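You operate a simulated robot arm through the tools that you are given. There is no shell and no other tool. Be economical: measure what you need, move in short steps, check, and stop when the job is done.

You are at the controls of a simulated robot arm. One attempt, no reset.

JOB
Steam the grey upper soft in the steel drawer, then steam off.
Fine: shut the drawer before the steam goes on; wait till all five lamps are lit.

It is judged by the outcome, as a careful person would: the job done as asked, and still so three seconds after it is handed in. It fails if anything else is knocked over, pushed out of place, dropped, spilled or broken.

ROBOT AND FRAMES
A 7-joint arm with a three-finger gripper on a trunk, on a base that drives. Base frame: it is fixed to the floor where the robot stands at the start and does not move with it; the origin is under the middle of the robot, x ahead of it, y to its left, z up. Readings come in m, degrees, newtons and seconds.
With the tool pointing down near the work surface it reaches from about 0.46 to 0.92 m from the robot's upright axis, wherever it stands. Its first joint turns from -166.0 to 166.0 degrees. Places, roughly: cool button [1.1, -1.4, 1]; inside of the steel drawer [0.7, 0.3, 0.9]; press knob [1.1, -1.3, 1]; pull knob [0.9, -0.1, 0.9]; row of lamps [0.8, 0.3, 1.1]; steam knob [0.9, 0.5, 1.1]; steel drawer [0.7, 0.3, 0.9]; tall lever [0.8, -0.3, 1.1]; warm button [1.1, -1.1, 1]. Payload 2.69 kg.
The tool frame sits at the grasp point between the pads (the TCP): z along the fingers, y along the line on which they close. The tips reach 0.029 m beyond it. Largest opening 0.12 m; the body of the gripper starts 0.078 m behind the TCP.
Orientation is that of the tool frame in the base frame, as a unit quaternion [w, x, y, z]. With the fingers straight down and closing along the base's y, the tool's x points along the base's -x, its y along +y and its z along -z.

CONTROLS
- The arm moves only by the tool drive_tool. Its argument "plan" is a list of rows, each an object (a shift or turn left out is 0, a gripper value left out holds the last) with "dr": the turn, a rotation vector about the tool's x, y, z in units of 4 degrees (1.0 is 4 degrees), a list of three; "linear": the shift along the tool's x, y, z in units of 40 mm (1.0 is 40 mm), a list of three; "gripper": the finger opening in mm, from 0 to 120. In form: [{"dr": [wx, wy, wz], "linear": [tx, ty, tz], "gripper": gripper}, ...]. A call has 1 to 20 rows; each row shifts and turns the commanded pose from where the row before left it, along the tool's axes as they then stand. A call with a number of a shift or a turn outside -1 to 1 is refused whole. A row lasts 0.2 s, in which the tool goes at most 0.05 m and 8.6 degrees; a call with a longer step from one row to the next is refused whole, and so is a gripper value outside its range. A pose out of reach is approached as far as the arm can. The call stops where the force on the tool passes 90 N (or 10 N more than at its start, if that is more) or the arm is blocked; 0.2 s more then pass. Each finger halts on what it meets, pressing with about 26 N; the grip force reading is that of the motor and also rises with nothing between the fingers. The clock runs only during rows and for 0.2 s after the last one: add rows that do not move to give the fingers time. It gives the time, the measured TCP pose, the force on the tool (base axes), the opening and the grip force at its end, in the units of the frame above (readings bear some noise), with the torque about the TCP (base axes, N m) and any sound that the robot's microphone picked up.
- Cameras (640 x 400 px; columns grow to the right, rows downward): "scene" is now at [0.239, 0.0137, 1.3171]; the picture's right is [0.16, -0.99, 0.00], its down [-0.66, -0.11, -0.74] and it looks along [0.73, 0.12, -0.67] (base axes); focal length 243 px, centre (320, 200). "wrist" rides on the gripper at [0.063, 0, -0.104] in the tool frame; the picture's right is [0.01, 1.00, 0.00], its down [-0.83, 0.00, -0.56] and it looks along [-0.56, 0.00, 0.83] (tool axes); focal length 275 px, centre (320, 200). There is no depth. A picture from a camera that has moved, and an enlarged one, comes with that camera's place and axes in the base frame and with its lens.
- camera(camera): a new picture of that camera. The clock stands still meanwhile.
- raise_lower(by): slides the trunk up (or, below 0, down) by that many m; the arm and the scene camera ride with it, the base frame stays. It gives what a move gives, with no picture.
- roll_base(legs): drives the robot by 1 to 6 legs, each [ahead, left, turn to the left] in m, m and degrees, along the robot's own axes; the way and the turn of a leg run together, so that a leg with both is an arc; at most 1.5 m and 180 degrees a leg. The arm and the cameras ride along, it lands a little off, and it stops where it bumps. It gives what a move gives.
- aim_head(pan, tilt): turns the head with the scene camera to pan (to the left, within 86 degrees either way) and tilt (down, from -29 to 69), counted from straight ahead of the robot. It gives what a move gives.
- inspect(camera, box): a new picture of the part [left, top, right, bottom] of that camera's present view, enlarged. The clock stands still meanwhile.
- hand_in(): hands the job in; it is judged then, once.

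Work in short steps. Places have to be worked out from the pictures, the camera data and where the tool is seen: move nearer, look again, correct. Check each grasp and each placing, and mend what went wrong. You have 120 turns and 82 pictures in all, those below and enlarged ones among them. Open the gripper and draw the arm clear of the work before you hand the job in, unless the task says otherwise; then end with one line.

The tools are called after "Request:" as a command line: name --argument value ..., lists and objects as JSON in quotes. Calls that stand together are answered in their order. drive_tool: Moves the arm, as the interface text tells. Its arguments: {"type":"object","properties":{"plan":{"type":"array"}},"required":["plan"]} The other tools are called the same way: raise_lower (by) slides the trunk up or down; roll_base (legs) drives the base; aim_head (pan, tilt) turns the head that bears the scene camera; camera (camera) takes a picture; inspect (camera, box) takes an enlarged picture of a part of a camera's view; hand_in () hands the job in.

At the start:

```text
time_s: 0.0
eef_pos: [0.5421, 0.4252, 0.9997]
orientation: [0.0, 0.001, 1.0, -0.001]
force: [0.6, 0.8, 1.0]
torque: [0.01, 0.0, -0.02]
finger_gap: 0.1201
grasp_force: 0.1
trunk travel left (down, up): [-0.575, 0.038]
robot x, y, heading: [-0.0, 0.0028, 0.0]
head pan, tilt: [9.2, 42.0]
```

scene: 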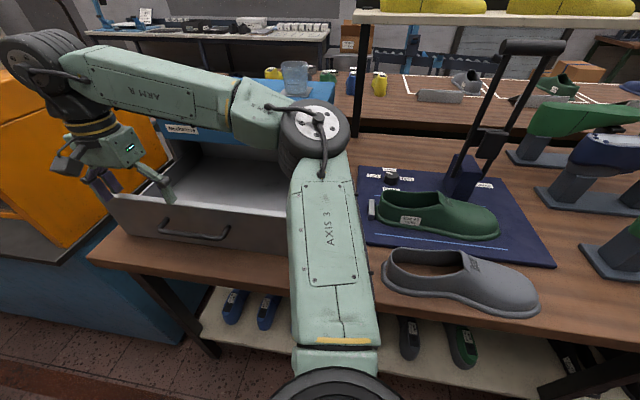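
wrist: 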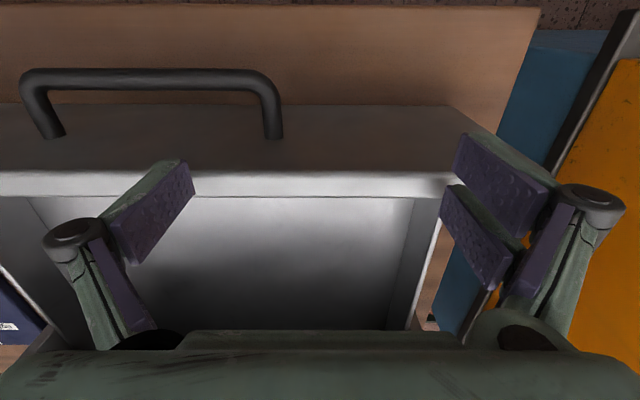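

The grey upper seems to lie at the front right of the bench; the arm hides much of the view. I look closer at the bench parts and turn the head a bit to see the steamer.

Request:
inspect --camera "scene" --box '[350, 150, 560, 330]'

Request:
inspect --camera "scene" --box '[80, 60, 350, 260]'

```text
2.22 times, centred on (455, 240) of scene
camera zoom: at [0.239, 0.0137, 1.3171], right [0.16, -0.99, 0.0], down [-0.66, -0.11, -0.74], along [0.73, 0.12, -0.67], focal length 540 px, centre (20, 111)
```

zoom: 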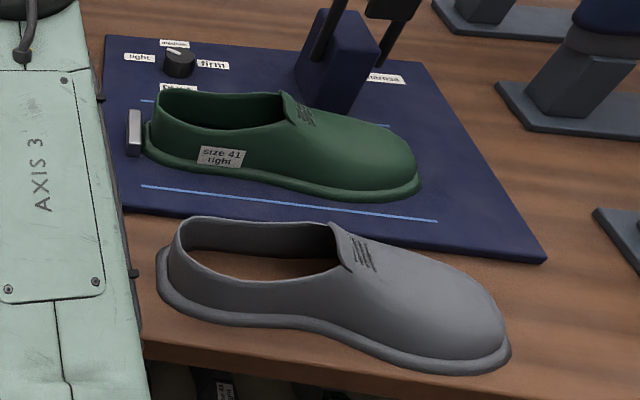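

```text
2.00 times, centred on (215, 160) of scene
camera zoom: at [0.239, 0.0137, 1.3171], right [0.16, -0.99, 0.0], down [-0.66, -0.11, -0.74], along [0.73, 0.12, -0.67], focal length 486 px, centre (530, 280)
```

zoom: 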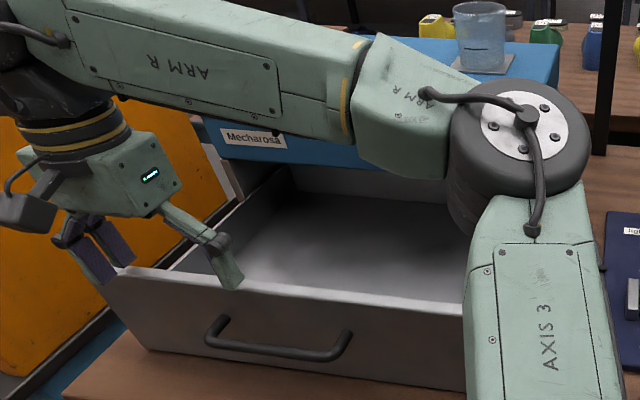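

The grey upper lies on the bench right of the arm, about x 0.54, y -0.22, length along y. I go up and move right towards it, to look down with the wrist camera.

Request:
drive_tool --plan '[{"linear": [0, 0, -1]}, {"linear": [0, 0, -1]}, {"linear": [0, -1, 0]}, {"linear": [0, -1, 0]}, {"linear": [0, -1, 0]}, {"linear": [0, -1, 0]}, {"linear": [0, -1, 0]}, {"linear": [0, -1, 0]}, {"linear": [0, -1, 0]}, {"linear": [0, -1, 0]}]'

Request:
camera --camera "scene"

Request:
camera --camera "wrist"

```text
time_s: 2.2
eef_pos: [0.5433, 0.1057, 1.0791]
orientation: [0.0, -0.001, 1.0, 0.0]
force: [-0.2, 0.7, -0.6]
torque: [0.01, -0.01, -0.03]
finger_gap: 0.1197
grasp_force: 0.2
trunk travel left (down, up): [-0.575, 0.038]
robot x, y, heading: [-0.0019, -0.0029, -0.0]
head pan, tilt: [9.2, 42.0]
```

```text
77 pictures are left
camera scene: at [0.2388, 0.0134, 1.3172], right [0.16, -0.99, 0.0], down [-0.66, -0.11, -0.74], along [0.73, 0.12, -0.67], focal length 243 px, centre (320, 200)
```

scene: 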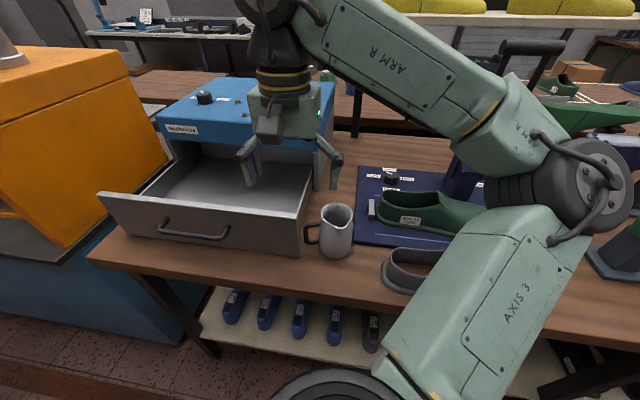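

```text
76 pictures are left
camera wrist: at [0.4806, 0.1072, 1.1843], right [-0.01, 1.0, 0.0], down [0.83, 0.0, 0.56], along [0.56, 0.0, -0.83], focal length 275 px, centre (320, 200)
```

wrist: 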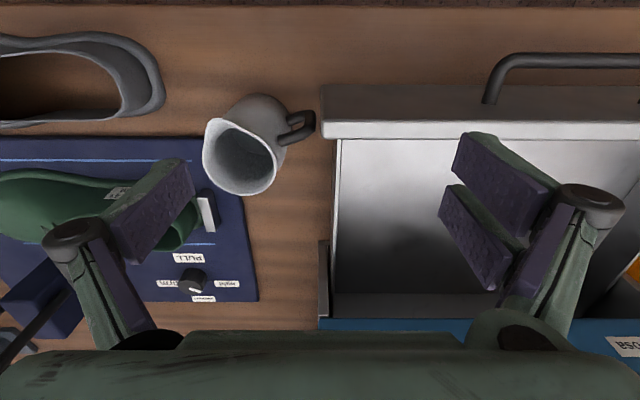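

A mug stands beside the drawer, and I'll take care with it. I raise the trunk to lift the elbow clear of the lasts and move on to the grey upper in part.

Request:
raise_lower --by 0.037

Request:
drive_tool --plan '[{"linear": [0, -1, 0]}, {"linear": [0, -1, 0]}, {"linear": [0, -1, 0]}, {"linear": [0, -1, 0]}]'

Request:
camera --camera "scene"

Request:
camera --camera "wrist"

```text
time_s: 3.0
eef_pos: [0.5447, 0.1075, 1.1165]
orientation: [0.0, 0.0, 1.0, 0.0]
force: [0.2, -0.3, 0.3]
torque: [-0.02, -0.01, -0.01]
finger_gap: 0.1202
grasp_force: 0.0
trunk travel left (down, up): [-0.612, 0.001]
robot x, y, heading: [0.0023, 0.0009, 0.1]
head pan, tilt: [9.2, 42.0]
```

```text
time_s: 4.0
eef_pos: [0.5435, -0.0524, 1.1171]
orientation: [0.0, -0.001, 1.0, 0.001]
force: [0.2, 0.2, -0.7]
torque: [0.01, 0.03, 0.0]
finger_gap: 0.1201
grasp_force: 0.0
trunk travel left (down, up): [-0.612, 0.001]
robot x, y, heading: [-0.0039, -0.0033, -0.2]
head pan, tilt: [9.2, 42.0]
```

```text
75 pictures are left
camera scene: at [0.2387, 0.0134, 1.3542], right [0.16, -0.99, 0.0], down [-0.66, -0.11, -0.74], along [0.73, 0.12, -0.67], focal length 243 px, centre (320, 200)
```

scene: 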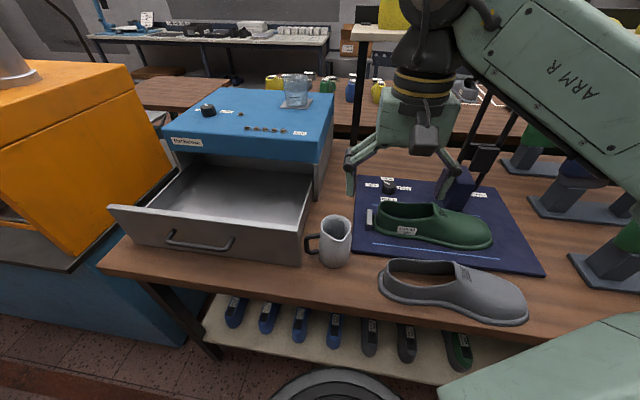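

```text
74 pictures are left
camera wrist: at [0.4805, -0.0532, 1.223], right [-0.01, 1.0, 0.0], down [0.83, 0.0, 0.56], along [0.56, 0.0, -0.83], focal length 275 px, centre (320, 200)
```

wrist: 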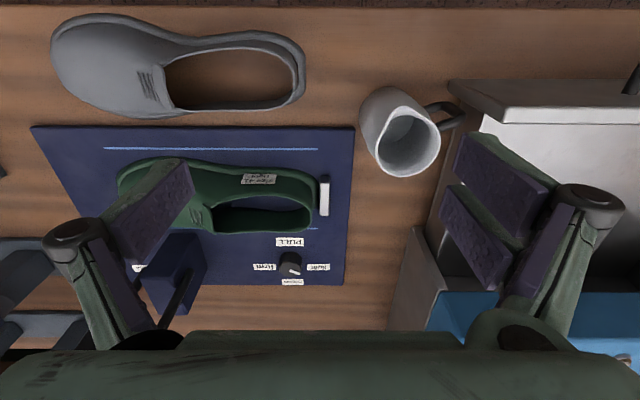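

Now the steamer is clear in view; I enlarge it and the mug to read labels and see clearances.

Request:
inspect --camera "scene" --box '[160, 65, 340, 175]'

Request:
inspect --camera "scene" --box '[200, 160, 380, 280]'

```text
3.56 times, centred on (250, 120) of scene
camera zoom: at [0.2387, 0.0134, 1.3542], right [0.16, -0.99, 0.0], down [-0.66, -0.11, -0.74], along [0.73, 0.12, -0.67], focal length 864 px, centre (569, 484)
```

zoom: 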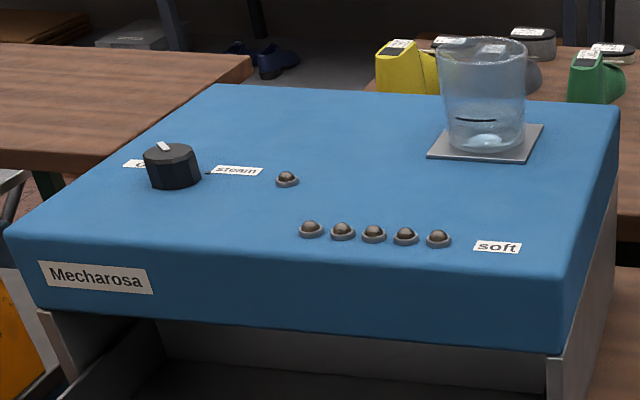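

```text
3.33 times, centred on (290, 220) of scene
camera zoom: at [0.2387, 0.0134, 1.3542], right [0.16, -0.99, 0.0], down [-0.66, -0.11, -0.74], along [0.73, 0.12, -0.67], focal length 810 px, centre (420, 133)
```

zoom: 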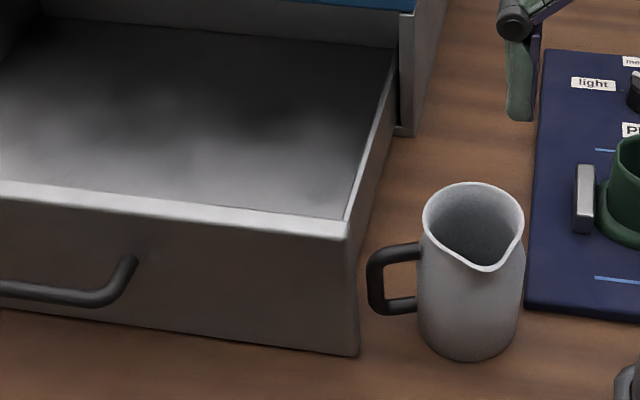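

The steamer carries a glass with a level mark, perhaps its water vessel, and the jug might hold water. I look closer at both.

Request:
inspect --camera "scene" --box '[265, 60, 335, 115]'

Request:
inspect --camera "wrist" --box '[340, 70, 470, 190]'

```text
7.27 times, centred on (300, 88) of scene
camera zoom: at [0.2387, 0.0134, 1.3542], right [0.16, -0.99, 0.0], down [-0.66, -0.11, -0.74], along [0.73, 0.12, -0.67], focal length 1767 px, centre (466, 1018)
```

zoom: 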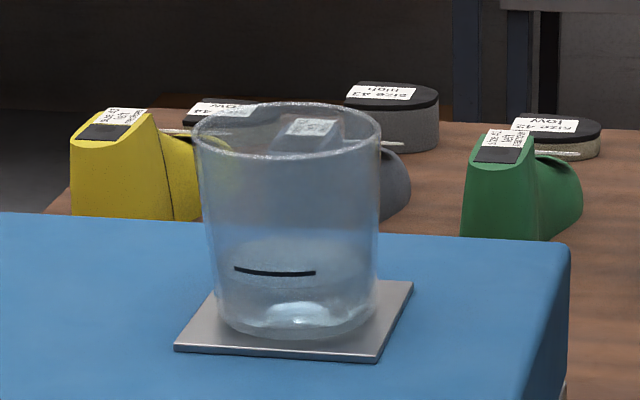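

```text
3.33 times, centred on (405, 130) of wrist
camera zoom: at [0.4805, -0.0532, 1.223], right [-0.01, 1.0, 0.0], down [0.83, 0.0, 0.56], along [0.56, 0.0, -0.83], focal length 918 px, centre (37, 433)
```

zoom: 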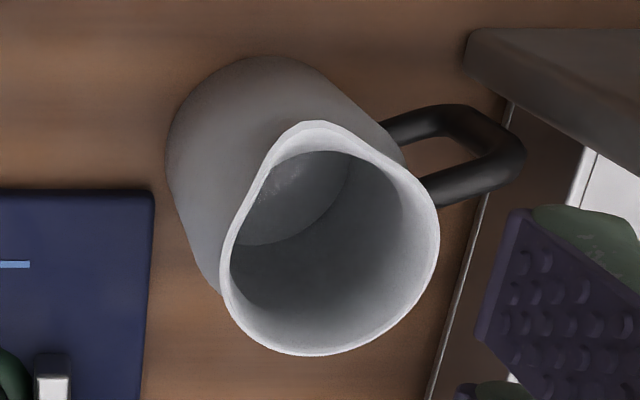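

The jug handle seems to clear the drawer front by about 6 mm in y, so the drawer must go straight. The upper is about 0.32 m long, centred near (0.54, -0.23, 0.85). I turn the tool 90° to grip across its walls while moving above it.

Request:
drive_tool --plan '[{"linear": [0, -1, 0]}, {"linear": [0, -1, 0]}, {"linear": [0, -1, 0]}, {"linear": [0, -0.5, 0]}, {"dr": [0, 0, 1]}, {"dr": [0, 0, 1]}, {"dr": [0, 0, 1]}, {"dr": [0, 0, 1]}, {"dr": [0, 0, 1]}, {"dr": [0, 0, 1]}, {"dr": [0, 0, 1]}, {"dr": [0, 0, 1]}, {"dr": [0, 0, 1]}, {"dr": [0, 0, 1]}, {"dr": [0, 0, 1]}]'

Request:
camera --camera "scene"

```text
time_s: 7.2
eef_pos: [0.5441, -0.192, 1.1155]
orientation: [-0.001, 0.375, 0.927, 0.0]
force: [0.3, 0.8, 0.8]
torque: [0.03, 0.01, 0.0]
finger_gap: 0.1199
grasp_force: 0.0
trunk travel left (down, up): [-0.612, 0.001]
robot x, y, heading: [-0.0013, -0.0006, 0.0]
head pan, tilt: [9.2, 42.0]
```

```text
69 pictures are left
camera scene: at [0.239, 0.0137, 1.3541], right [0.16, -0.99, 0.0], down [-0.66, -0.11, -0.74], along [0.73, 0.12, -0.67], focal length 243 px, centre (320, 200)
```

scene: 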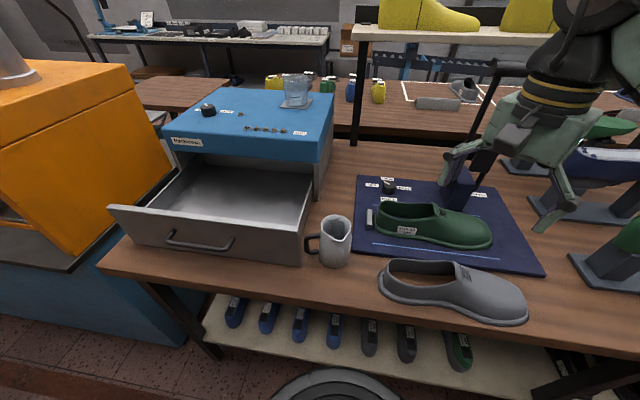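

Clear so far. I finish the turn to 90° and look with the wrist camera.

Request:
drive_tool --plan '[{"dr": [0, 0, 1]}, {"dr": [0, 0, 1]}, {"dr": [0, 0, 1]}, {"dr": [0, 0, 1]}, {"dr": [0, 0, 1]}, {"dr": [0, 0, 1]}, {"dr": [0, 0, 1]}, {"dr": [0, 0, 1]}, {"dr": [0, 0, 1]}, {"dr": [0, 0, 1]}, {"dr": [0, 0, 1]}, {"dr": [0, 0, 0.5]}]'

Request:
camera --camera "wrist"

```text
time_s: 9.8
eef_pos: [0.5434, -0.192, 1.1146]
orientation: [0.0, 0.708, 0.706, 0.0]
force: [-0.1, -0.1, 0.6]
torque: [-0.05, 0.03, 0.02]
finger_gap: 0.12
grasp_force: 0.0
trunk travel left (down, up): [-0.612, 0.001]
robot x, y, heading: [0.0005, 0.001, 0.1]
head pan, tilt: [9.2, 42.0]
```

```text
68 pictures are left
camera wrist: at [0.5438, -0.1285, 1.2211], right [1.0, 0.0, 0.0], down [0.0, -0.83, 0.56], along [0.0, -0.56, -0.83], focal length 275 px, centre (320, 200)
```

wrist: 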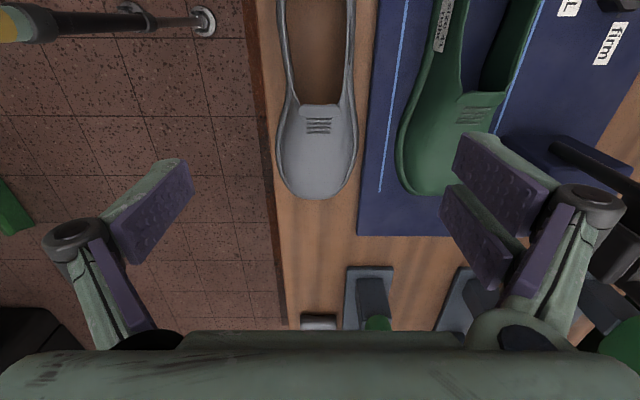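

The upper's opening front edge is near y −0.22, centre x ≈ 0.540, width about 0.10. I come down to z≈1.0 to re-measure.

Request:
drive_tool --plan '[{"linear": [-0.5, -0.1, 1]}, {"linear": [0, 0, 1]}, {"linear": [0, 0, 0.9]}]'

Request:
camera --camera "wrist"

Request:
camera --camera "scene"

```text
time_s: 10.6
eef_pos: [0.542, -0.2148, 1.0027]
orientation: [0.0, 0.707, 0.707, 0.0]
force: [0.2, -0.6, -0.5]
torque: [-0.03, 0.02, 0.01]
finger_gap: 0.1199
grasp_force: 0.0
trunk travel left (down, up): [-0.612, 0.001]
robot x, y, heading: [0.0003, 0.0011, -0.1]
head pan, tilt: [9.2, 42.0]
```

```text
67 pictures are left
camera wrist: at [0.5415, -0.1506, 1.1069], right [1.0, 0.0, 0.0], down [0.0, -0.83, 0.56], along [0.0, -0.56, -0.83], focal length 275 px, centre (320, 200)
```

wrist: 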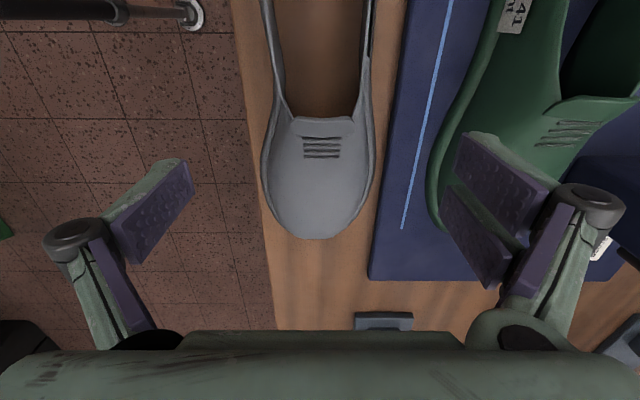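

```text
66 pictures are left
camera scene: at [0.2392, 0.0136, 1.3542], right [0.16, -0.99, 0.0], down [-0.66, -0.11, -0.74], along [0.73, 0.12, -0.67], focal length 243 px, centre (320, 200)
```

scene: 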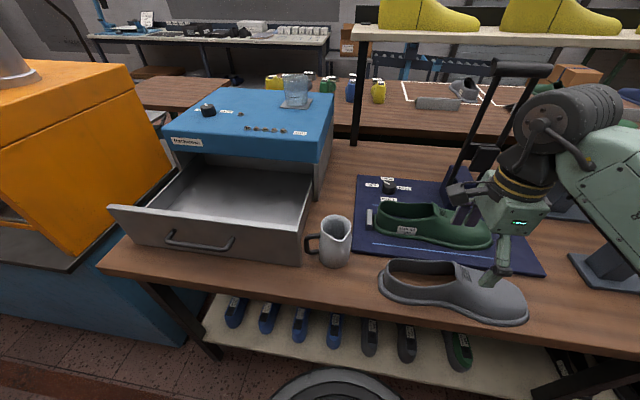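

Re-measured: bench z ≈ 0.87, upper 0.09 wide at the grip line, and the fingers straddle it with room. I lower to TCP z ≈ 0.935 with opening 112 mm and check.

Request:
drive_tool --plan '[{"linear": [0, 0, 0.6], "gripper": 112}, {"linear": [0, 0, 0.6]}, {"linear": [0, 0, 0.5]}]'

Request:
camera --camera "wrist"

Request:
inspect --camera "scene" --box '[360, 150, 580, 340]'

```text
time_s: 11.4
eef_pos: [0.5418, -0.2112, 0.9323]
orientation: [0.0, 0.707, 0.707, 0.0]
force: [-0.3, 0.3, -0.3]
torque: [-0.02, 0.01, -0.01]
finger_gap: 0.1117
grasp_force: 0.0
trunk travel left (down, up): [-0.612, 0.001]
robot x, y, heading: [-0.0004, 0.0003, 0.0]
head pan, tilt: [9.2, 42.0]
```

```text
65 pictures are left
camera wrist: at [0.5409, -0.1484, 1.0368], right [1.0, 0.01, 0.0], down [0.0, -0.83, 0.56], along [0.0, -0.56, -0.83], focal length 275 px, centre (320, 200)
```

wrist: 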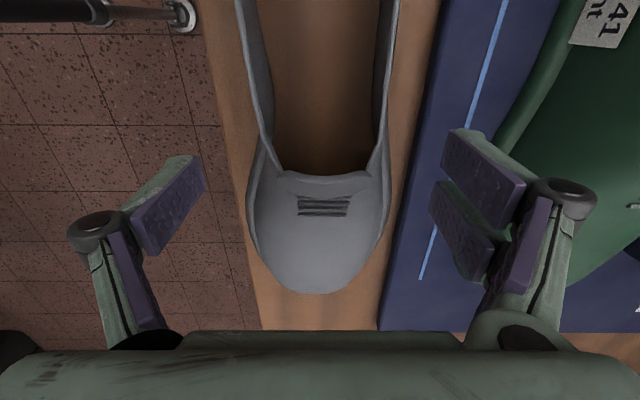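

```text
2.11 times, centred on (470, 245) of scene
camera zoom: at [0.2391, 0.0137, 1.3541], right [0.16, -0.99, 0.0], down [-0.66, -0.11, -0.74], along [0.73, 0.12, -0.67], focal length 512 px, centre (4, 105)
```

zoom: 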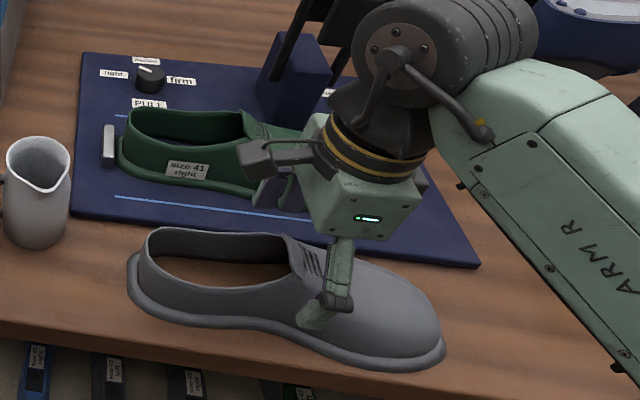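

The fingers straddle the vamp just ahead of the opening; I shift 15 mm to the heel where walls are steeper, lower 13 mm and close.

Request:
drive_tool --plan '[{"linear": [0.4, 0, 0]}, {"linear": [0, 0, 0.33]}, {"gripper": 60}, {}, {}, {}, {}]'

Request:
camera --camera "wrist"

```text
time_s: 13.0
eef_pos: [0.5405, -0.1965, 0.9214]
orientation: [0.001, 0.707, 0.707, 0.0]
force: [0.0, -0.2, 1.6]
torque: [0.0, -0.06, 0.01]
finger_gap: 0.0684
grasp_force: 26.5
trunk travel left (down, up): [-0.612, 0.001]
robot x, y, heading: [-0.0024, -0.0002, 0.1]
head pan, tilt: [9.2, 42.0]
```

```text
63 pictures are left
camera wrist: at [0.54, -0.1318, 1.0242], right [1.0, 0.01, 0.0], down [0.0, -0.83, 0.56], along [0.0, -0.56, -0.83], focal length 275 px, centre (320, 200)
```

wrist: 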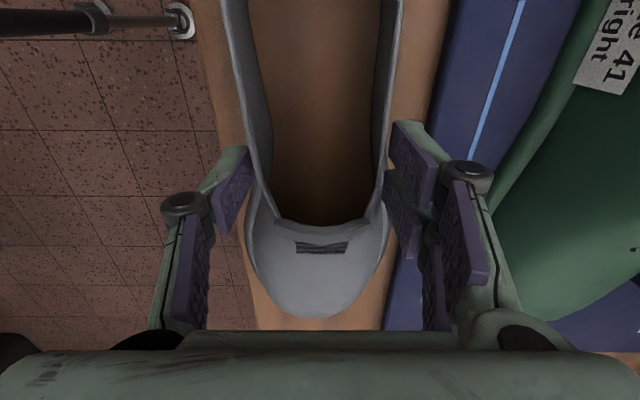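

Gripped at 68 mm with 26 N. I lift a little and check.

Request:
drive_tool --plan '[{"linear": [0, 0, -0.5]}, {"linear": [0, 0, -0.7]}, {"linear": [0, 0, -0.8]}, {}]'

Request:
camera --camera "scene"

Request:
camera --camera "wrist"

```text
time_s: 14.0
eef_pos: [0.5389, -0.1958, 0.999]
orientation: [0.0, 0.706, 0.708, 0.0]
force: [0.5, -0.8, -0.7]
torque: [0.0, -0.01, -0.03]
finger_gap: 0.0681
grasp_force: 26.2
trunk travel left (down, up): [-0.612, 0.001]
robot x, y, heading: [-0.0026, 0.0002, 0.3]
head pan, tilt: [9.2, 42.0]
```

```text
62 pictures are left
camera scene: at [0.2391, 0.0137, 1.3541], right [0.16, -0.99, 0.0], down [-0.66, -0.11, -0.74], along [0.73, 0.12, -0.67], focal length 243 px, centre (320, 200)
```

scene: 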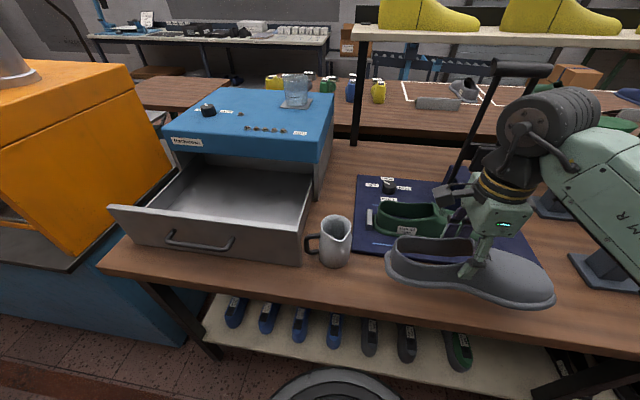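

```text
61 pictures are left
camera wrist: at [0.5384, -0.1316, 1.1035], right [1.0, 0.01, 0.0], down [0.0, -0.83, 0.56], along [0.0, -0.56, -0.83], focal length 275 px, centre (320, 200)
```

wrist: 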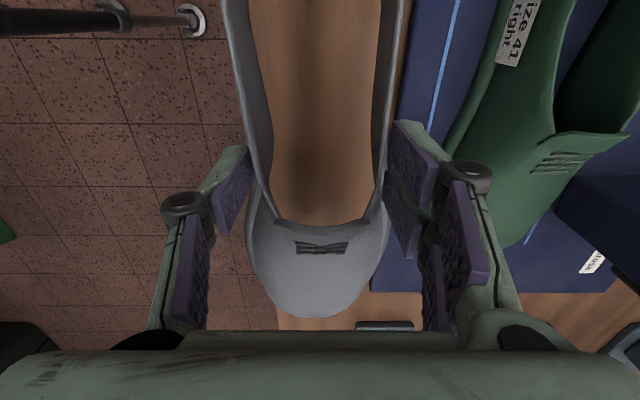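

The upper is held firmly and level. I lift to z≈1.11 and carry it left along the same path toward the drawer, stopping halfway to check.

Request:
drive_tool --plan '[{"linear": [0, 0, -0.9]}, {"linear": [0, 0, -0.9]}, {"linear": [0, 0, -0.9]}, {"linear": [0.8, 0, 0]}, {"linear": [0.8, 0, 0]}, {"linear": [0.8, 0, 0]}, {"linear": [0.8, 0, 0]}, {"linear": [0.8, 0, 0]}, {"linear": [0.8, 0, 0]}, {"linear": [0.8, 0, 0]}, {"linear": [0.8, 0, 0]}, {"linear": [0.8, 0, 0]}, {"linear": [0.8, 0, 0]}, {"linear": [0.8, 0, 0]}, {"linear": [0.8, 0, 0]}]'

Request:
camera --camera "scene"

```text
time_s: 17.2
eef_pos: [0.541, 0.1872, 1.1066]
orientation: [-0.001, 0.707, 0.707, 0.0]
force: [-0.3, -0.2, -1.3]
torque: [-0.01, -0.03, 0.02]
finger_gap: 0.0682
grasp_force: 25.9
trunk travel left (down, up): [-0.612, 0.001]
robot x, y, heading: [-0.0011, 0.0031, -0.1]
head pan, tilt: [9.2, 42.0]
```

```text
60 pictures are left
camera scene: at [0.2391, 0.0142, 1.3541], right [0.16, -0.99, 0.0], down [-0.66, -0.11, -0.74], along [0.73, 0.12, -0.67], focal length 243 px, centre (320, 200)
```

scene: 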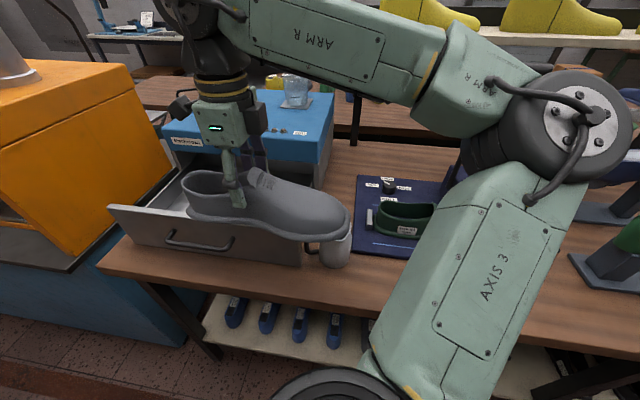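

Clear so far. I go on to y≈0.327, x≈0.60, then view.

Request:
drive_tool --plan '[{"linear": [0.9, 0, 0]}, {"linear": [0.9, 0, 0]}, {"linear": [0.9, 0, 0]}, {"linear": [0.8, 0, 0]}, {"linear": [0, 0.8, 0]}, {"linear": [0, 0.8, 0]}]'

Request:
camera --camera "scene"

Request:
camera --camera "wrist"

```text
time_s: 18.6
eef_pos: [0.6044, 0.3276, 1.1078]
orientation: [0.0, 0.706, 0.708, 0.001]
force: [-0.3, -1.0, -0.3]
torque: [-0.01, 0.02, 0.0]
finger_gap: 0.0682
grasp_force: 26.0
trunk travel left (down, up): [-0.612, 0.001]
robot x, y, heading: [0.0011, -0.0001, 0.1]
head pan, tilt: [9.2, 42.0]
```

```text
59 pictures are left
camera scene: at [0.2394, 0.0139, 1.354], right [0.16, -0.99, 0.0], down [-0.66, -0.11, -0.74], along [0.73, 0.12, -0.67], focal length 243 px, centre (320, 200)
```

scene: 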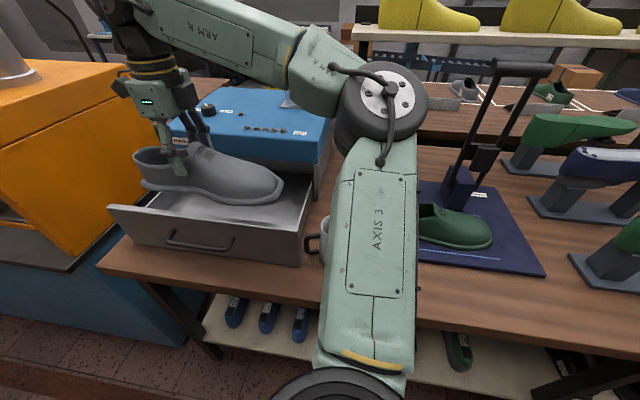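

```text
58 pictures are left
camera wrist: at [0.6034, 0.3924, 1.2124], right [1.0, 0.01, 0.0], down [0.0, -0.83, 0.56], along [0.0, -0.56, -0.83], focal length 275 px, centre (320, 200)
```

wrist: 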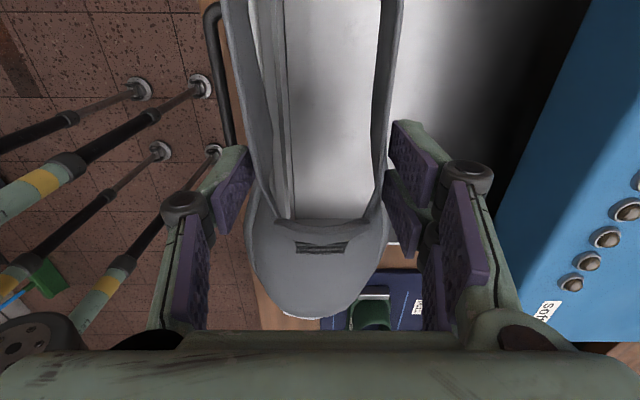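

Panel inner face ≈ x 0.57, steamer front ≈ 0.765, so I aim for x≈0.652. I go there and lower to z≈0.985, then look.

Request:
drive_tool --plan '[{"linear": [0, 0.6, 0]}, {"linear": [0, 0.6, 0]}, {"linear": [0, 0, 0.7]}, {"linear": [0, 0, 0.7]}, {"linear": [0, 0, 0.7]}, {"linear": [0, 0, 0.7]}, {"linear": [0, 0, 0.3]}]'

Request:
camera --camera "scene"

Request:
camera --camera "wrist"

```text
time_s: 20.2
eef_pos: [0.6526, 0.3259, 0.9833]
orientation: [-0.001, 0.707, 0.707, 0.0]
force: [0.2, -0.2, -0.7]
torque: [0.01, 0.01, 0.02]
finger_gap: 0.0682
grasp_force: 26.1
trunk travel left (down, up): [-0.612, 0.001]
robot x, y, heading: [-0.0024, -0.0018, 0.0]
head pan, tilt: [9.2, 42.0]
```

```text
57 pictures are left
camera scene: at [0.2392, 0.0138, 1.3541], right [0.16, -0.99, 0.0], down [-0.66, -0.11, -0.74], along [0.73, 0.12, -0.67], focal length 243 px, centre (320, 200)
```

scene: 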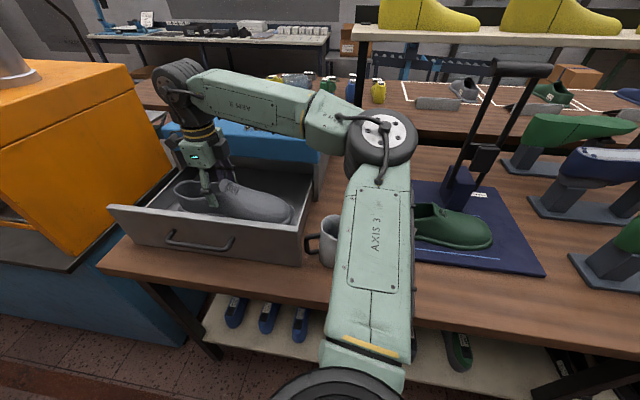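

```text
56 pictures are left
camera wrist: at [0.6513, 0.3909, 1.0872], right [1.0, 0.0, 0.0], down [0.0, -0.83, 0.56], along [0.0, -0.56, -0.83], focal length 275 px, centre (320, 200)
```

wrist: 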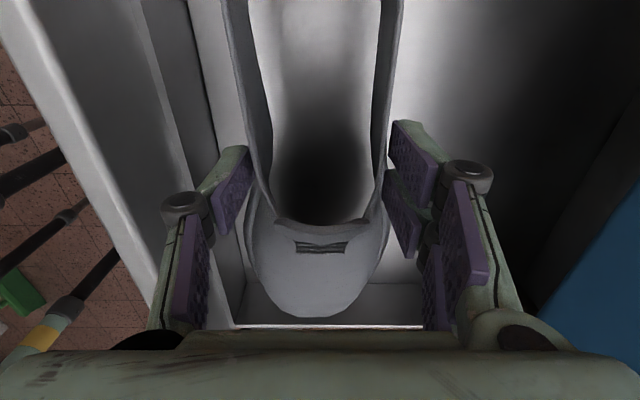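

All inside the drawer with room on both ends. I lower in small steps, watching for contact.

Request:
drive_tool --plan '[{"linear": [0, 0, 0.4]}, {"linear": [0, 0, 0.3]}, {"linear": [0, 0, 0.2]}, {}]'

```text
time_s: 21.2
eef_pos: [0.6531, 0.3269, 0.9478]
orientation: [0.0, 0.707, 0.707, 0.0]
force: [0.2, -0.1, -1.6]
torque: [0.01, -0.05, 0.02]
finger_gap: 0.068
grasp_force: 26.2
trunk travel left (down, up): [-0.612, 0.001]
robot x, y, heading: [0.0013, -0.0016, 0.1]
head pan, tilt: [9.2, 42.0]
```

No contact yet; 5 mm steps on.

Request:
drive_tool --plan '[{"linear": [0, 0, 0.12]}, {"linear": [0, 0, 0.12]}, {}]'

Request:
camera --camera "wrist"

```text
time_s: 22.0
eef_pos: [0.6505, 0.3272, 0.9404]
orientation: [0.0, 0.706, 0.708, 0.002]
force: [0.8, 0.5, 24.5]
torque: [0.26, -0.06, 0.08]
finger_gap: 0.0681
grasp_force: 26.0
trunk travel left (down, up): [-0.612, 0.001]
robot x, y, heading: [0.0007, 0.0004, -0.1]
head pan, tilt: [9.2, 42.0]
```

```text
55 pictures are left
camera wrist: at [0.6501, 0.3908, 1.0461], right [1.0, 0.01, 0.0], down [0.0, -0.83, 0.55], along [0.01, -0.55, -0.83], focal length 275 px, centre (320, 200)
```

wrist: 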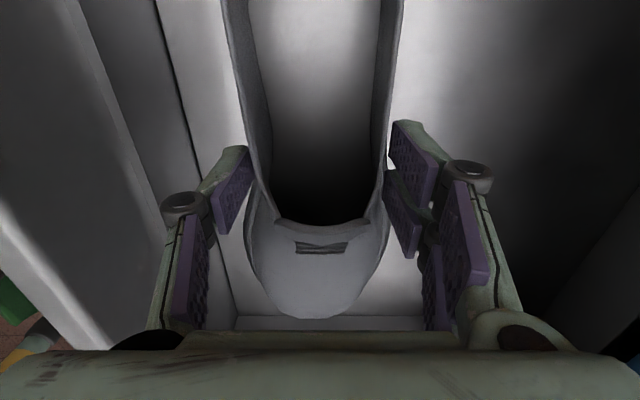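

The upper is on the drawer floor (24 N). I relieve 2 mm, open the fingers to 92 mm and rise straight up.

Request:
drive_tool --plan '[{"linear": [0, 0, -0.06]}, {"gripper": 92}, {}, {}, {"linear": [0, 0, -0.4]}, {"linear": [0, 0, -0.8]}, {"linear": [0, 0, -0.9]}, {"linear": [0, 0, -0.9]}]'

Request:
camera --camera "wrist"

Request:
camera --camera "scene"

```text
time_s: 23.8
eef_pos: [0.6515, 0.3265, 1.0613]
orientation: [0.0, 0.707, 0.708, 0.0]
force: [0.3, -0.7, 0.7]
torque: [-0.01, 0.0, -0.01]
finger_gap: 0.0918
grasp_force: 0.0
trunk travel left (down, up): [-0.612, 0.001]
robot x, y, heading: [-0.0045, 0.0048, 0.0]
head pan, tilt: [9.2, 42.0]
```

```text
54 pictures are left
camera wrist: at [0.6517, 0.3905, 1.1647], right [1.0, 0.0, 0.0], down [0.0, -0.83, 0.56], along [0.0, -0.56, -0.83], focal length 275 px, centre (320, 200)
```

wrist: 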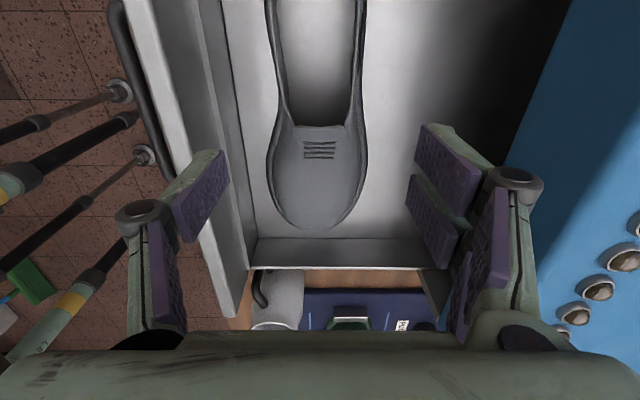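

```text
53 pictures are left
camera scene: at [0.2387, 0.0137, 1.3541], right [0.16, -0.99, 0.0], down [-0.66, -0.11, -0.74], along [0.73, 0.12, -0.67], focal length 243 px, centre (320, 200)
```

scene: 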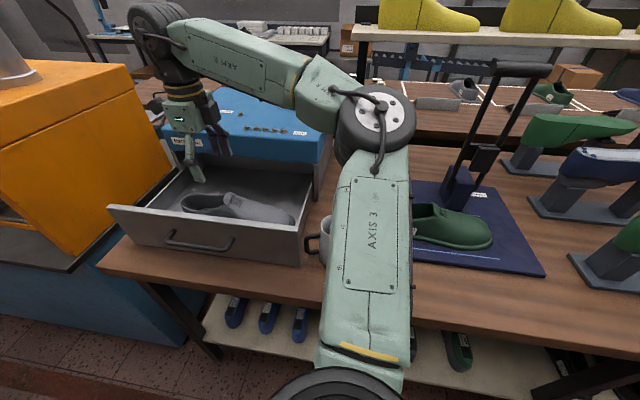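

The upper lies flat in the drawer. Next, shutting: I rise, back off to x≈0.47, turn the tool back and close the fingers, to push the handle bar straight in.

Request:
drive_tool --plan '[{"linear": [0, 0, -0.8]}, {"linear": [0, -0.8, -0.5]}, {"linear": [0, -0.8, 0]}, {"linear": [0, -0.8, 0], "gripper": 0}, {"dr": [0, 0, -1]}, {"dr": [0, 0, -1]}, {"dr": [0, 0, -1]}, {"dr": [0, 0, -1]}, {"dr": [0, 0, -1]}, {"dr": [0, 0, -1]}, {"dr": [0, 0, -1]}, {"dr": [0, 0, -1]}, {"dr": [0, 0, -1]}, {"dr": [0, 0, -1]}, {"dr": [0, 0, -1]}, {"dr": [0, 0, -1]}, {"dr": [0, 0, -1]}, {"dr": [0, 0, -1]}]'

Request:
drive_tool --plan '[{"dr": [0, 0, -1]}, {"dr": [0, 0, -1]}, {"dr": [0, 0, -1]}, {"dr": [0, 0, -1]}, {"dr": [0, 0, -1]}, {"dr": [0, 0, -1]}, {"dr": [0, 0, -1]}, {"dr": [0, 0, -1]}, {"dr": [0, 0, -0.5]}, {"linear": [0.8, 0, 0]}, {"linear": [0.8, 0, 0]}, {}]'

Request:
camera --camera "wrist"

Request:
camera --camera "scene"

```text
time_s: 27.6
eef_pos: [0.5561, 0.3279, 1.1126]
orientation: [-0.001, 0.291, 0.957, 0.001]
force: [0.3, 0.3, -0.5]
torque: [-0.02, 0.02, -0.04]
finger_gap: 0.0
grasp_force: 26.4
trunk travel left (down, up): [-0.612, 0.001]
robot x, y, heading: [0.0014, 0.0052, 0.3]
head pan, tilt: [9.2, 42.0]
```

```text
time_s: 30.2
eef_pos: [0.4919, 0.3277, 1.1129]
orientation: [0.0, 0.0, 1.0, 0.0]
force: [1.2, 1.3, -0.2]
torque: [-0.01, 0.01, 0.0]
finger_gap: 0.0
grasp_force: 26.1
trunk travel left (down, up): [-0.612, 0.001]
robot x, y, heading: [0.0002, -0.0014, -0.1]
head pan, tilt: [9.2, 42.0]
```

```text
52 pictures are left
camera wrist: at [0.4291, 0.3282, 1.2168], right [-0.01, 1.0, 0.0], down [0.83, 0.0, 0.56], along [0.56, 0.0, -0.83], focal length 275 px, centre (320, 200)
```

wrist: 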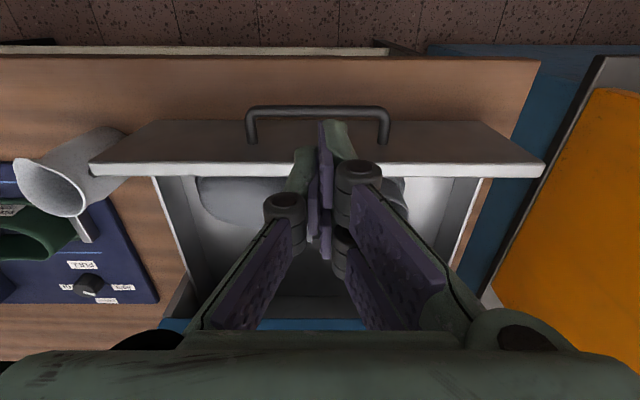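

```text
51 pictures are left
camera scene: at [0.2391, 0.0137, 1.3541], right [0.16, -0.99, 0.0], down [-0.66, -0.11, -0.74], along [0.73, 0.12, -0.67], focal length 243 px, centre (320, 200)
```

scene: 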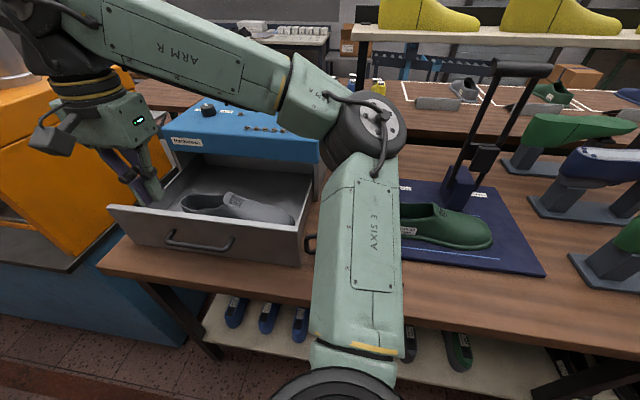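

Handle bar is at x≈0.51, y≈0.325. I back to x≈0.462 and lower to z≈0.935 in front of it.

Request:
drive_tool --plan '[{"linear": [0.75, -0.05, 0]}, {"linear": [0, 0, 0.9]}, {"linear": [0, 0, 0.9]}, {"linear": [0, 0, 0.9]}, {"linear": [0, 0, 0.9]}, {"linear": [0, 0, 0.8]}, {}]'

Request:
camera --camera "wrist"

Request:
inspect --camera "scene" --box '[80, 130, 320, 280]'

```text
time_s: 31.8
eef_pos: [0.4621, 0.3246, 0.935]
orientation: [0.0, 0.0, 1.0, 0.001]
force: [0.3, 0.2, -0.1]
torque: [0.03, 0.01, -0.01]
finger_gap: 0.0
grasp_force: 25.9
trunk travel left (down, up): [-0.612, 0.001]
robot x, y, heading: [-0.0015, 0.0004, -0.0]
head pan, tilt: [9.2, 42.0]
```

```text
50 pictures are left
camera wrist: at [0.3986, 0.3246, 1.0391], right [-0.01, 1.0, 0.0], down [0.83, 0.0, 0.56], along [0.56, 0.0, -0.83], focal length 275 px, centre (320, 200)
```

wrist: 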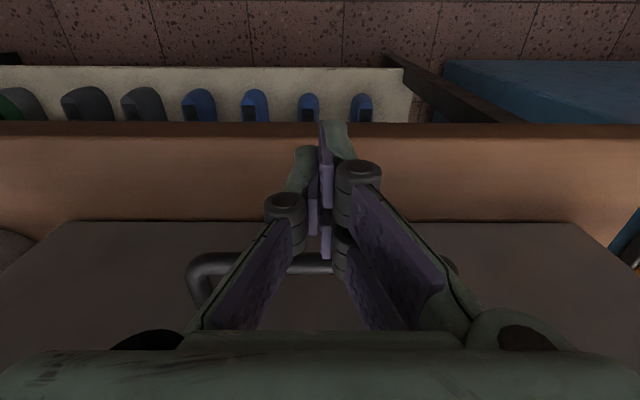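

```text
2.67 times, centred on (200, 205) of scene
camera zoom: at [0.239, 0.0137, 1.3541], right [0.16, -0.99, 0.0], down [-0.66, -0.11, -0.74], along [0.73, 0.12, -0.67], focal length 648 px, centre (640, 187)
```

zoom: 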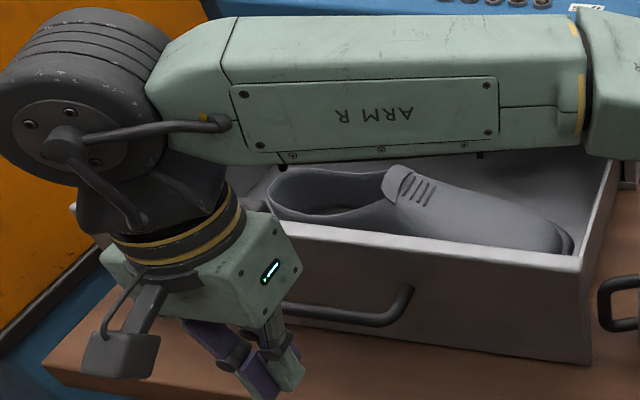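

The closed fingers stand before the bar. I push forward gently, first about 8 cm total, then check the jug.

Request:
drive_tool --plan '[{"linear": [-0.4, 0, 0]}, {"linear": [-0.4, 0, 0]}, {"linear": [-0.4, 0, 0]}, {"linear": [-0.4, 0, 0]}, {"linear": [-0.3, 0, 0]}, {}]'

Request:
inspect --camera "scene" --box '[80, 130, 350, 300]'

```text
time_s: 33.2
eef_pos: [0.5381, 0.3255, 0.9369]
orientation: [0.0, 0.0, 1.0, -0.001]
force: [0.0, 0.2, 0.6]
torque: [-0.01, 0.0, -0.03]
finger_gap: 0.0
grasp_force: 26.0
trunk travel left (down, up): [-0.612, 0.001]
robot x, y, heading: [0.0001, 0.0037, -0.2]
head pan, tilt: [9.2, 42.0]
```

```text
2.35 times, centred on (215, 215) of scene
camera zoom: at [0.239, 0.0137, 1.3541], right [0.16, -0.99, 0.0], down [-0.66, -0.11, -0.74], along [0.73, 0.12, -0.67], focal length 572 px, centre (567, 165)
```

zoom: 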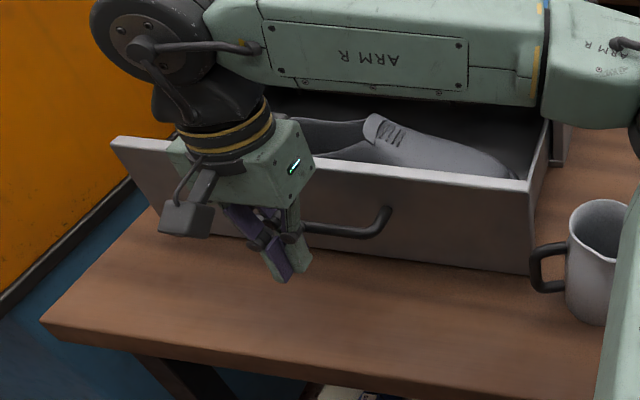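

The drawer slides freely and the jug is undisturbed. I push on.

Request:
drive_tool --plan '[{"linear": [-0.4, 0, 0]}, {"linear": [-0.4, 0, 0]}, {"linear": [-0.4, 0, 0]}, {"linear": [-0.4, 0, 0]}, {"linear": [-0.4, 0, 0]}, {"linear": [-0.4, 0, 0]}, {"linear": [-0.3, 0, 0]}, {}]'

Request:
camera --camera "scene"

```text
time_s: 35.0
eef_pos: [0.647, 0.3255, 0.9365]
orientation: [-0.001, -0.001, 1.0, 0.0]
force: [0.5, 0.8, -0.1]
torque: [0.0, 0.01, -0.01]
finger_gap: 0.0
grasp_force: 26.4
trunk travel left (down, up): [-0.612, 0.001]
robot x, y, heading: [0.0007, -0.0034, 0.3]
head pan, tilt: [9.2, 42.0]
```

```text
47 pictures are left
camera scene: at [0.239, 0.0137, 1.3541], right [0.16, -0.99, 0.0], down [-0.66, -0.11, -0.74], along [0.73, 0.12, -0.67], focal length 243 px, centre (320, 200)
```

scene: 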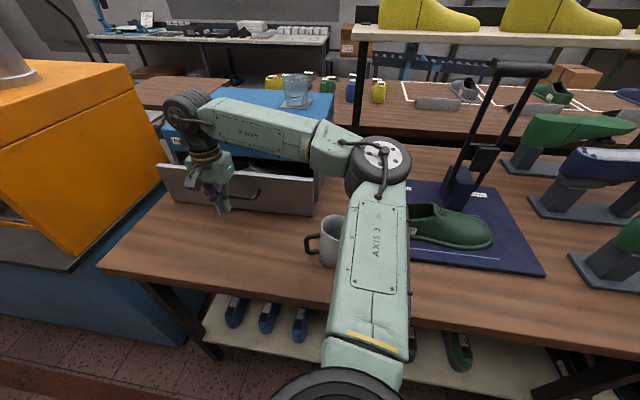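

Nearly there; I push on in 8 mm steps until it meets the stop.

Request:
drive_tool --plan '[{"linear": [-0.3, 0, 0]}, {"linear": [-0.3, 0, 0]}, {"linear": [-0.2, 0, 0]}, {"linear": [-0.2, 0, 0]}, {"linear": [-0.2, 0, 0]}, {}]'

Request:
inspect --camera "scene" --box '[140, 80, 360, 240]'

```text
time_s: 36.4
eef_pos: [0.6932, 0.3265, 0.9365]
orientation: [0.001, 0.0, 1.0, 0.0]
force: [0.0, -0.1, -0.3]
torque: [0.0, -0.01, 0.04]
finger_gap: 0.0
grasp_force: 25.5
trunk travel left (down, up): [-0.612, 0.001]
robot x, y, heading: [-0.0012, -0.0015, 0.1]
head pan, tilt: [9.2, 42.0]
```

```text
2.50 times, centred on (250, 160) of scene
camera zoom: at [0.239, 0.0137, 1.3541], right [0.16, -0.99, 0.0], down [-0.66, -0.11, -0.74], along [0.73, 0.12, -0.67], focal length 607 px, centre (495, 300)
```

zoom: 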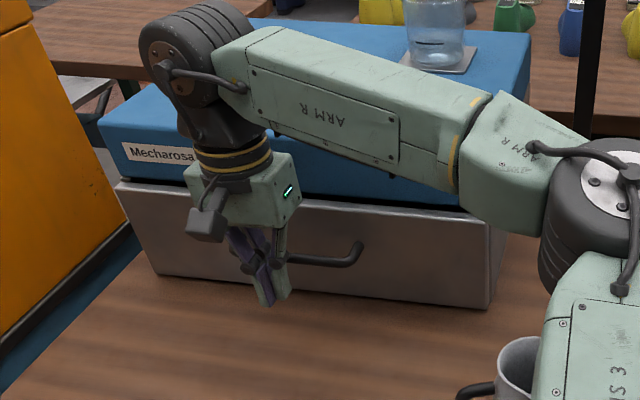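

Almost flush; a few more small steps to find the stop.

Request:
drive_tool --plan '[{"linear": [-0.2, 0, 0]}, {"linear": [-0.2, 0, 0]}, {"linear": [-0.2, 0, 0]}, {}]'

Request:
inspect --camera "scene" --box '[140, 80, 360, 240]'

```text
time_s: 37.6
eef_pos: [0.7024, 0.3281, 0.9349]
orientation: [-0.016, -0.012, 1.0, -0.005]
force: [-17.8, -1.5, 0.6]
torque: [-0.24, -0.03, -0.01]
finger_gap: 0.0
grasp_force: 26.3
trunk travel left (down, up): [-0.612, 0.001]
robot x, y, heading: [-0.0012, -0.0, -0.1]
head pan, tilt: [9.2, 42.0]
stopped in row 4: the force on the tool passed its limit at 91 N (the readings are from after the stop); the commanded pose is now the measured one
```

```text
2.50 times, centred on (250, 160) of scene
camera zoom: at [0.2371, 0.0135, 1.3547], right [0.16, -0.99, 0.0], down [-0.66, -0.11, -0.74], along [0.73, 0.12, -0.67], focal length 607 px, centre (495, 300)
```

zoom: 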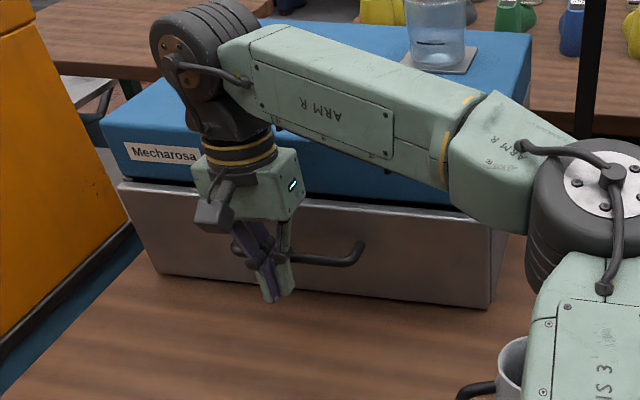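

The push met a stop at 91 N; the panel appears flush. I back off, rise, and check the closed drawer.

Request:
drive_tool --plan '[{"linear": [0.5, 0, 0]}, {"linear": [0.9, 0, 0]}, {"linear": [0.9, 0, -0.3]}, {"linear": [0.9, 0, -0.9]}, {"linear": [0.9, 0, -0.9]}, {"linear": [0, 0, -0.9]}, {"linear": [0, 0, -0.9]}, {"linear": [0, 0, -0.9]}, {"linear": [0, 0, -0.9]}, {"linear": [0, 0, -0.9]}]'

Request:
camera --camera "scene"

Request:
camera --camera "wrist"

```text
refused: row 4 steps farther than a row can; nothing moved
```

```text
44 pictures are left
camera scene: at [0.2371, 0.0135, 1.3547], right [0.16, -0.99, 0.0], down [-0.66, -0.11, -0.74], along [0.73, 0.12, -0.67], focal length 243 px, centre (320, 200)
```

scene: 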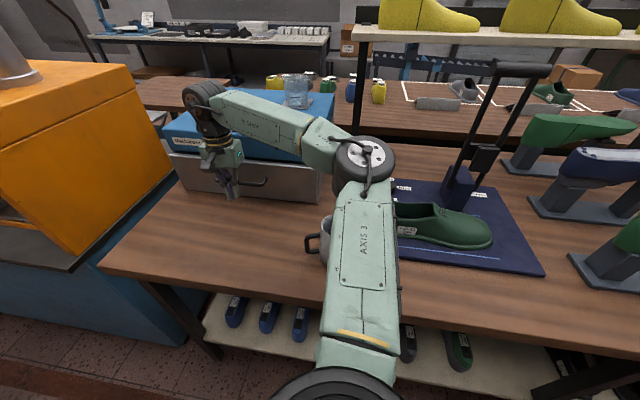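

```text
43 pictures are left
camera wrist: at [0.6428, 0.3287, 1.0407], right [-0.03, 1.0, -0.01], down [0.85, 0.03, 0.53], along [0.53, 0.01, -0.85], focal length 275 px, centre (320, 200)
```

wrist: 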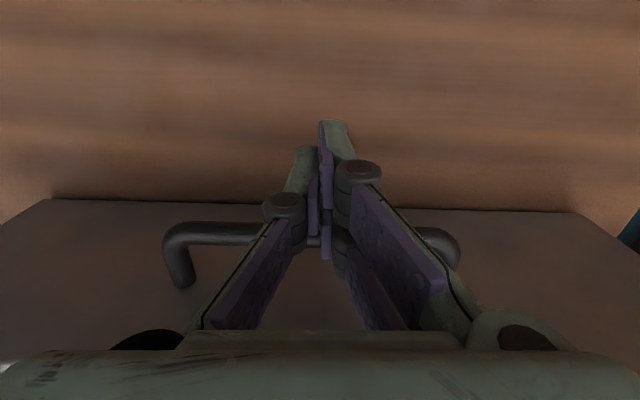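

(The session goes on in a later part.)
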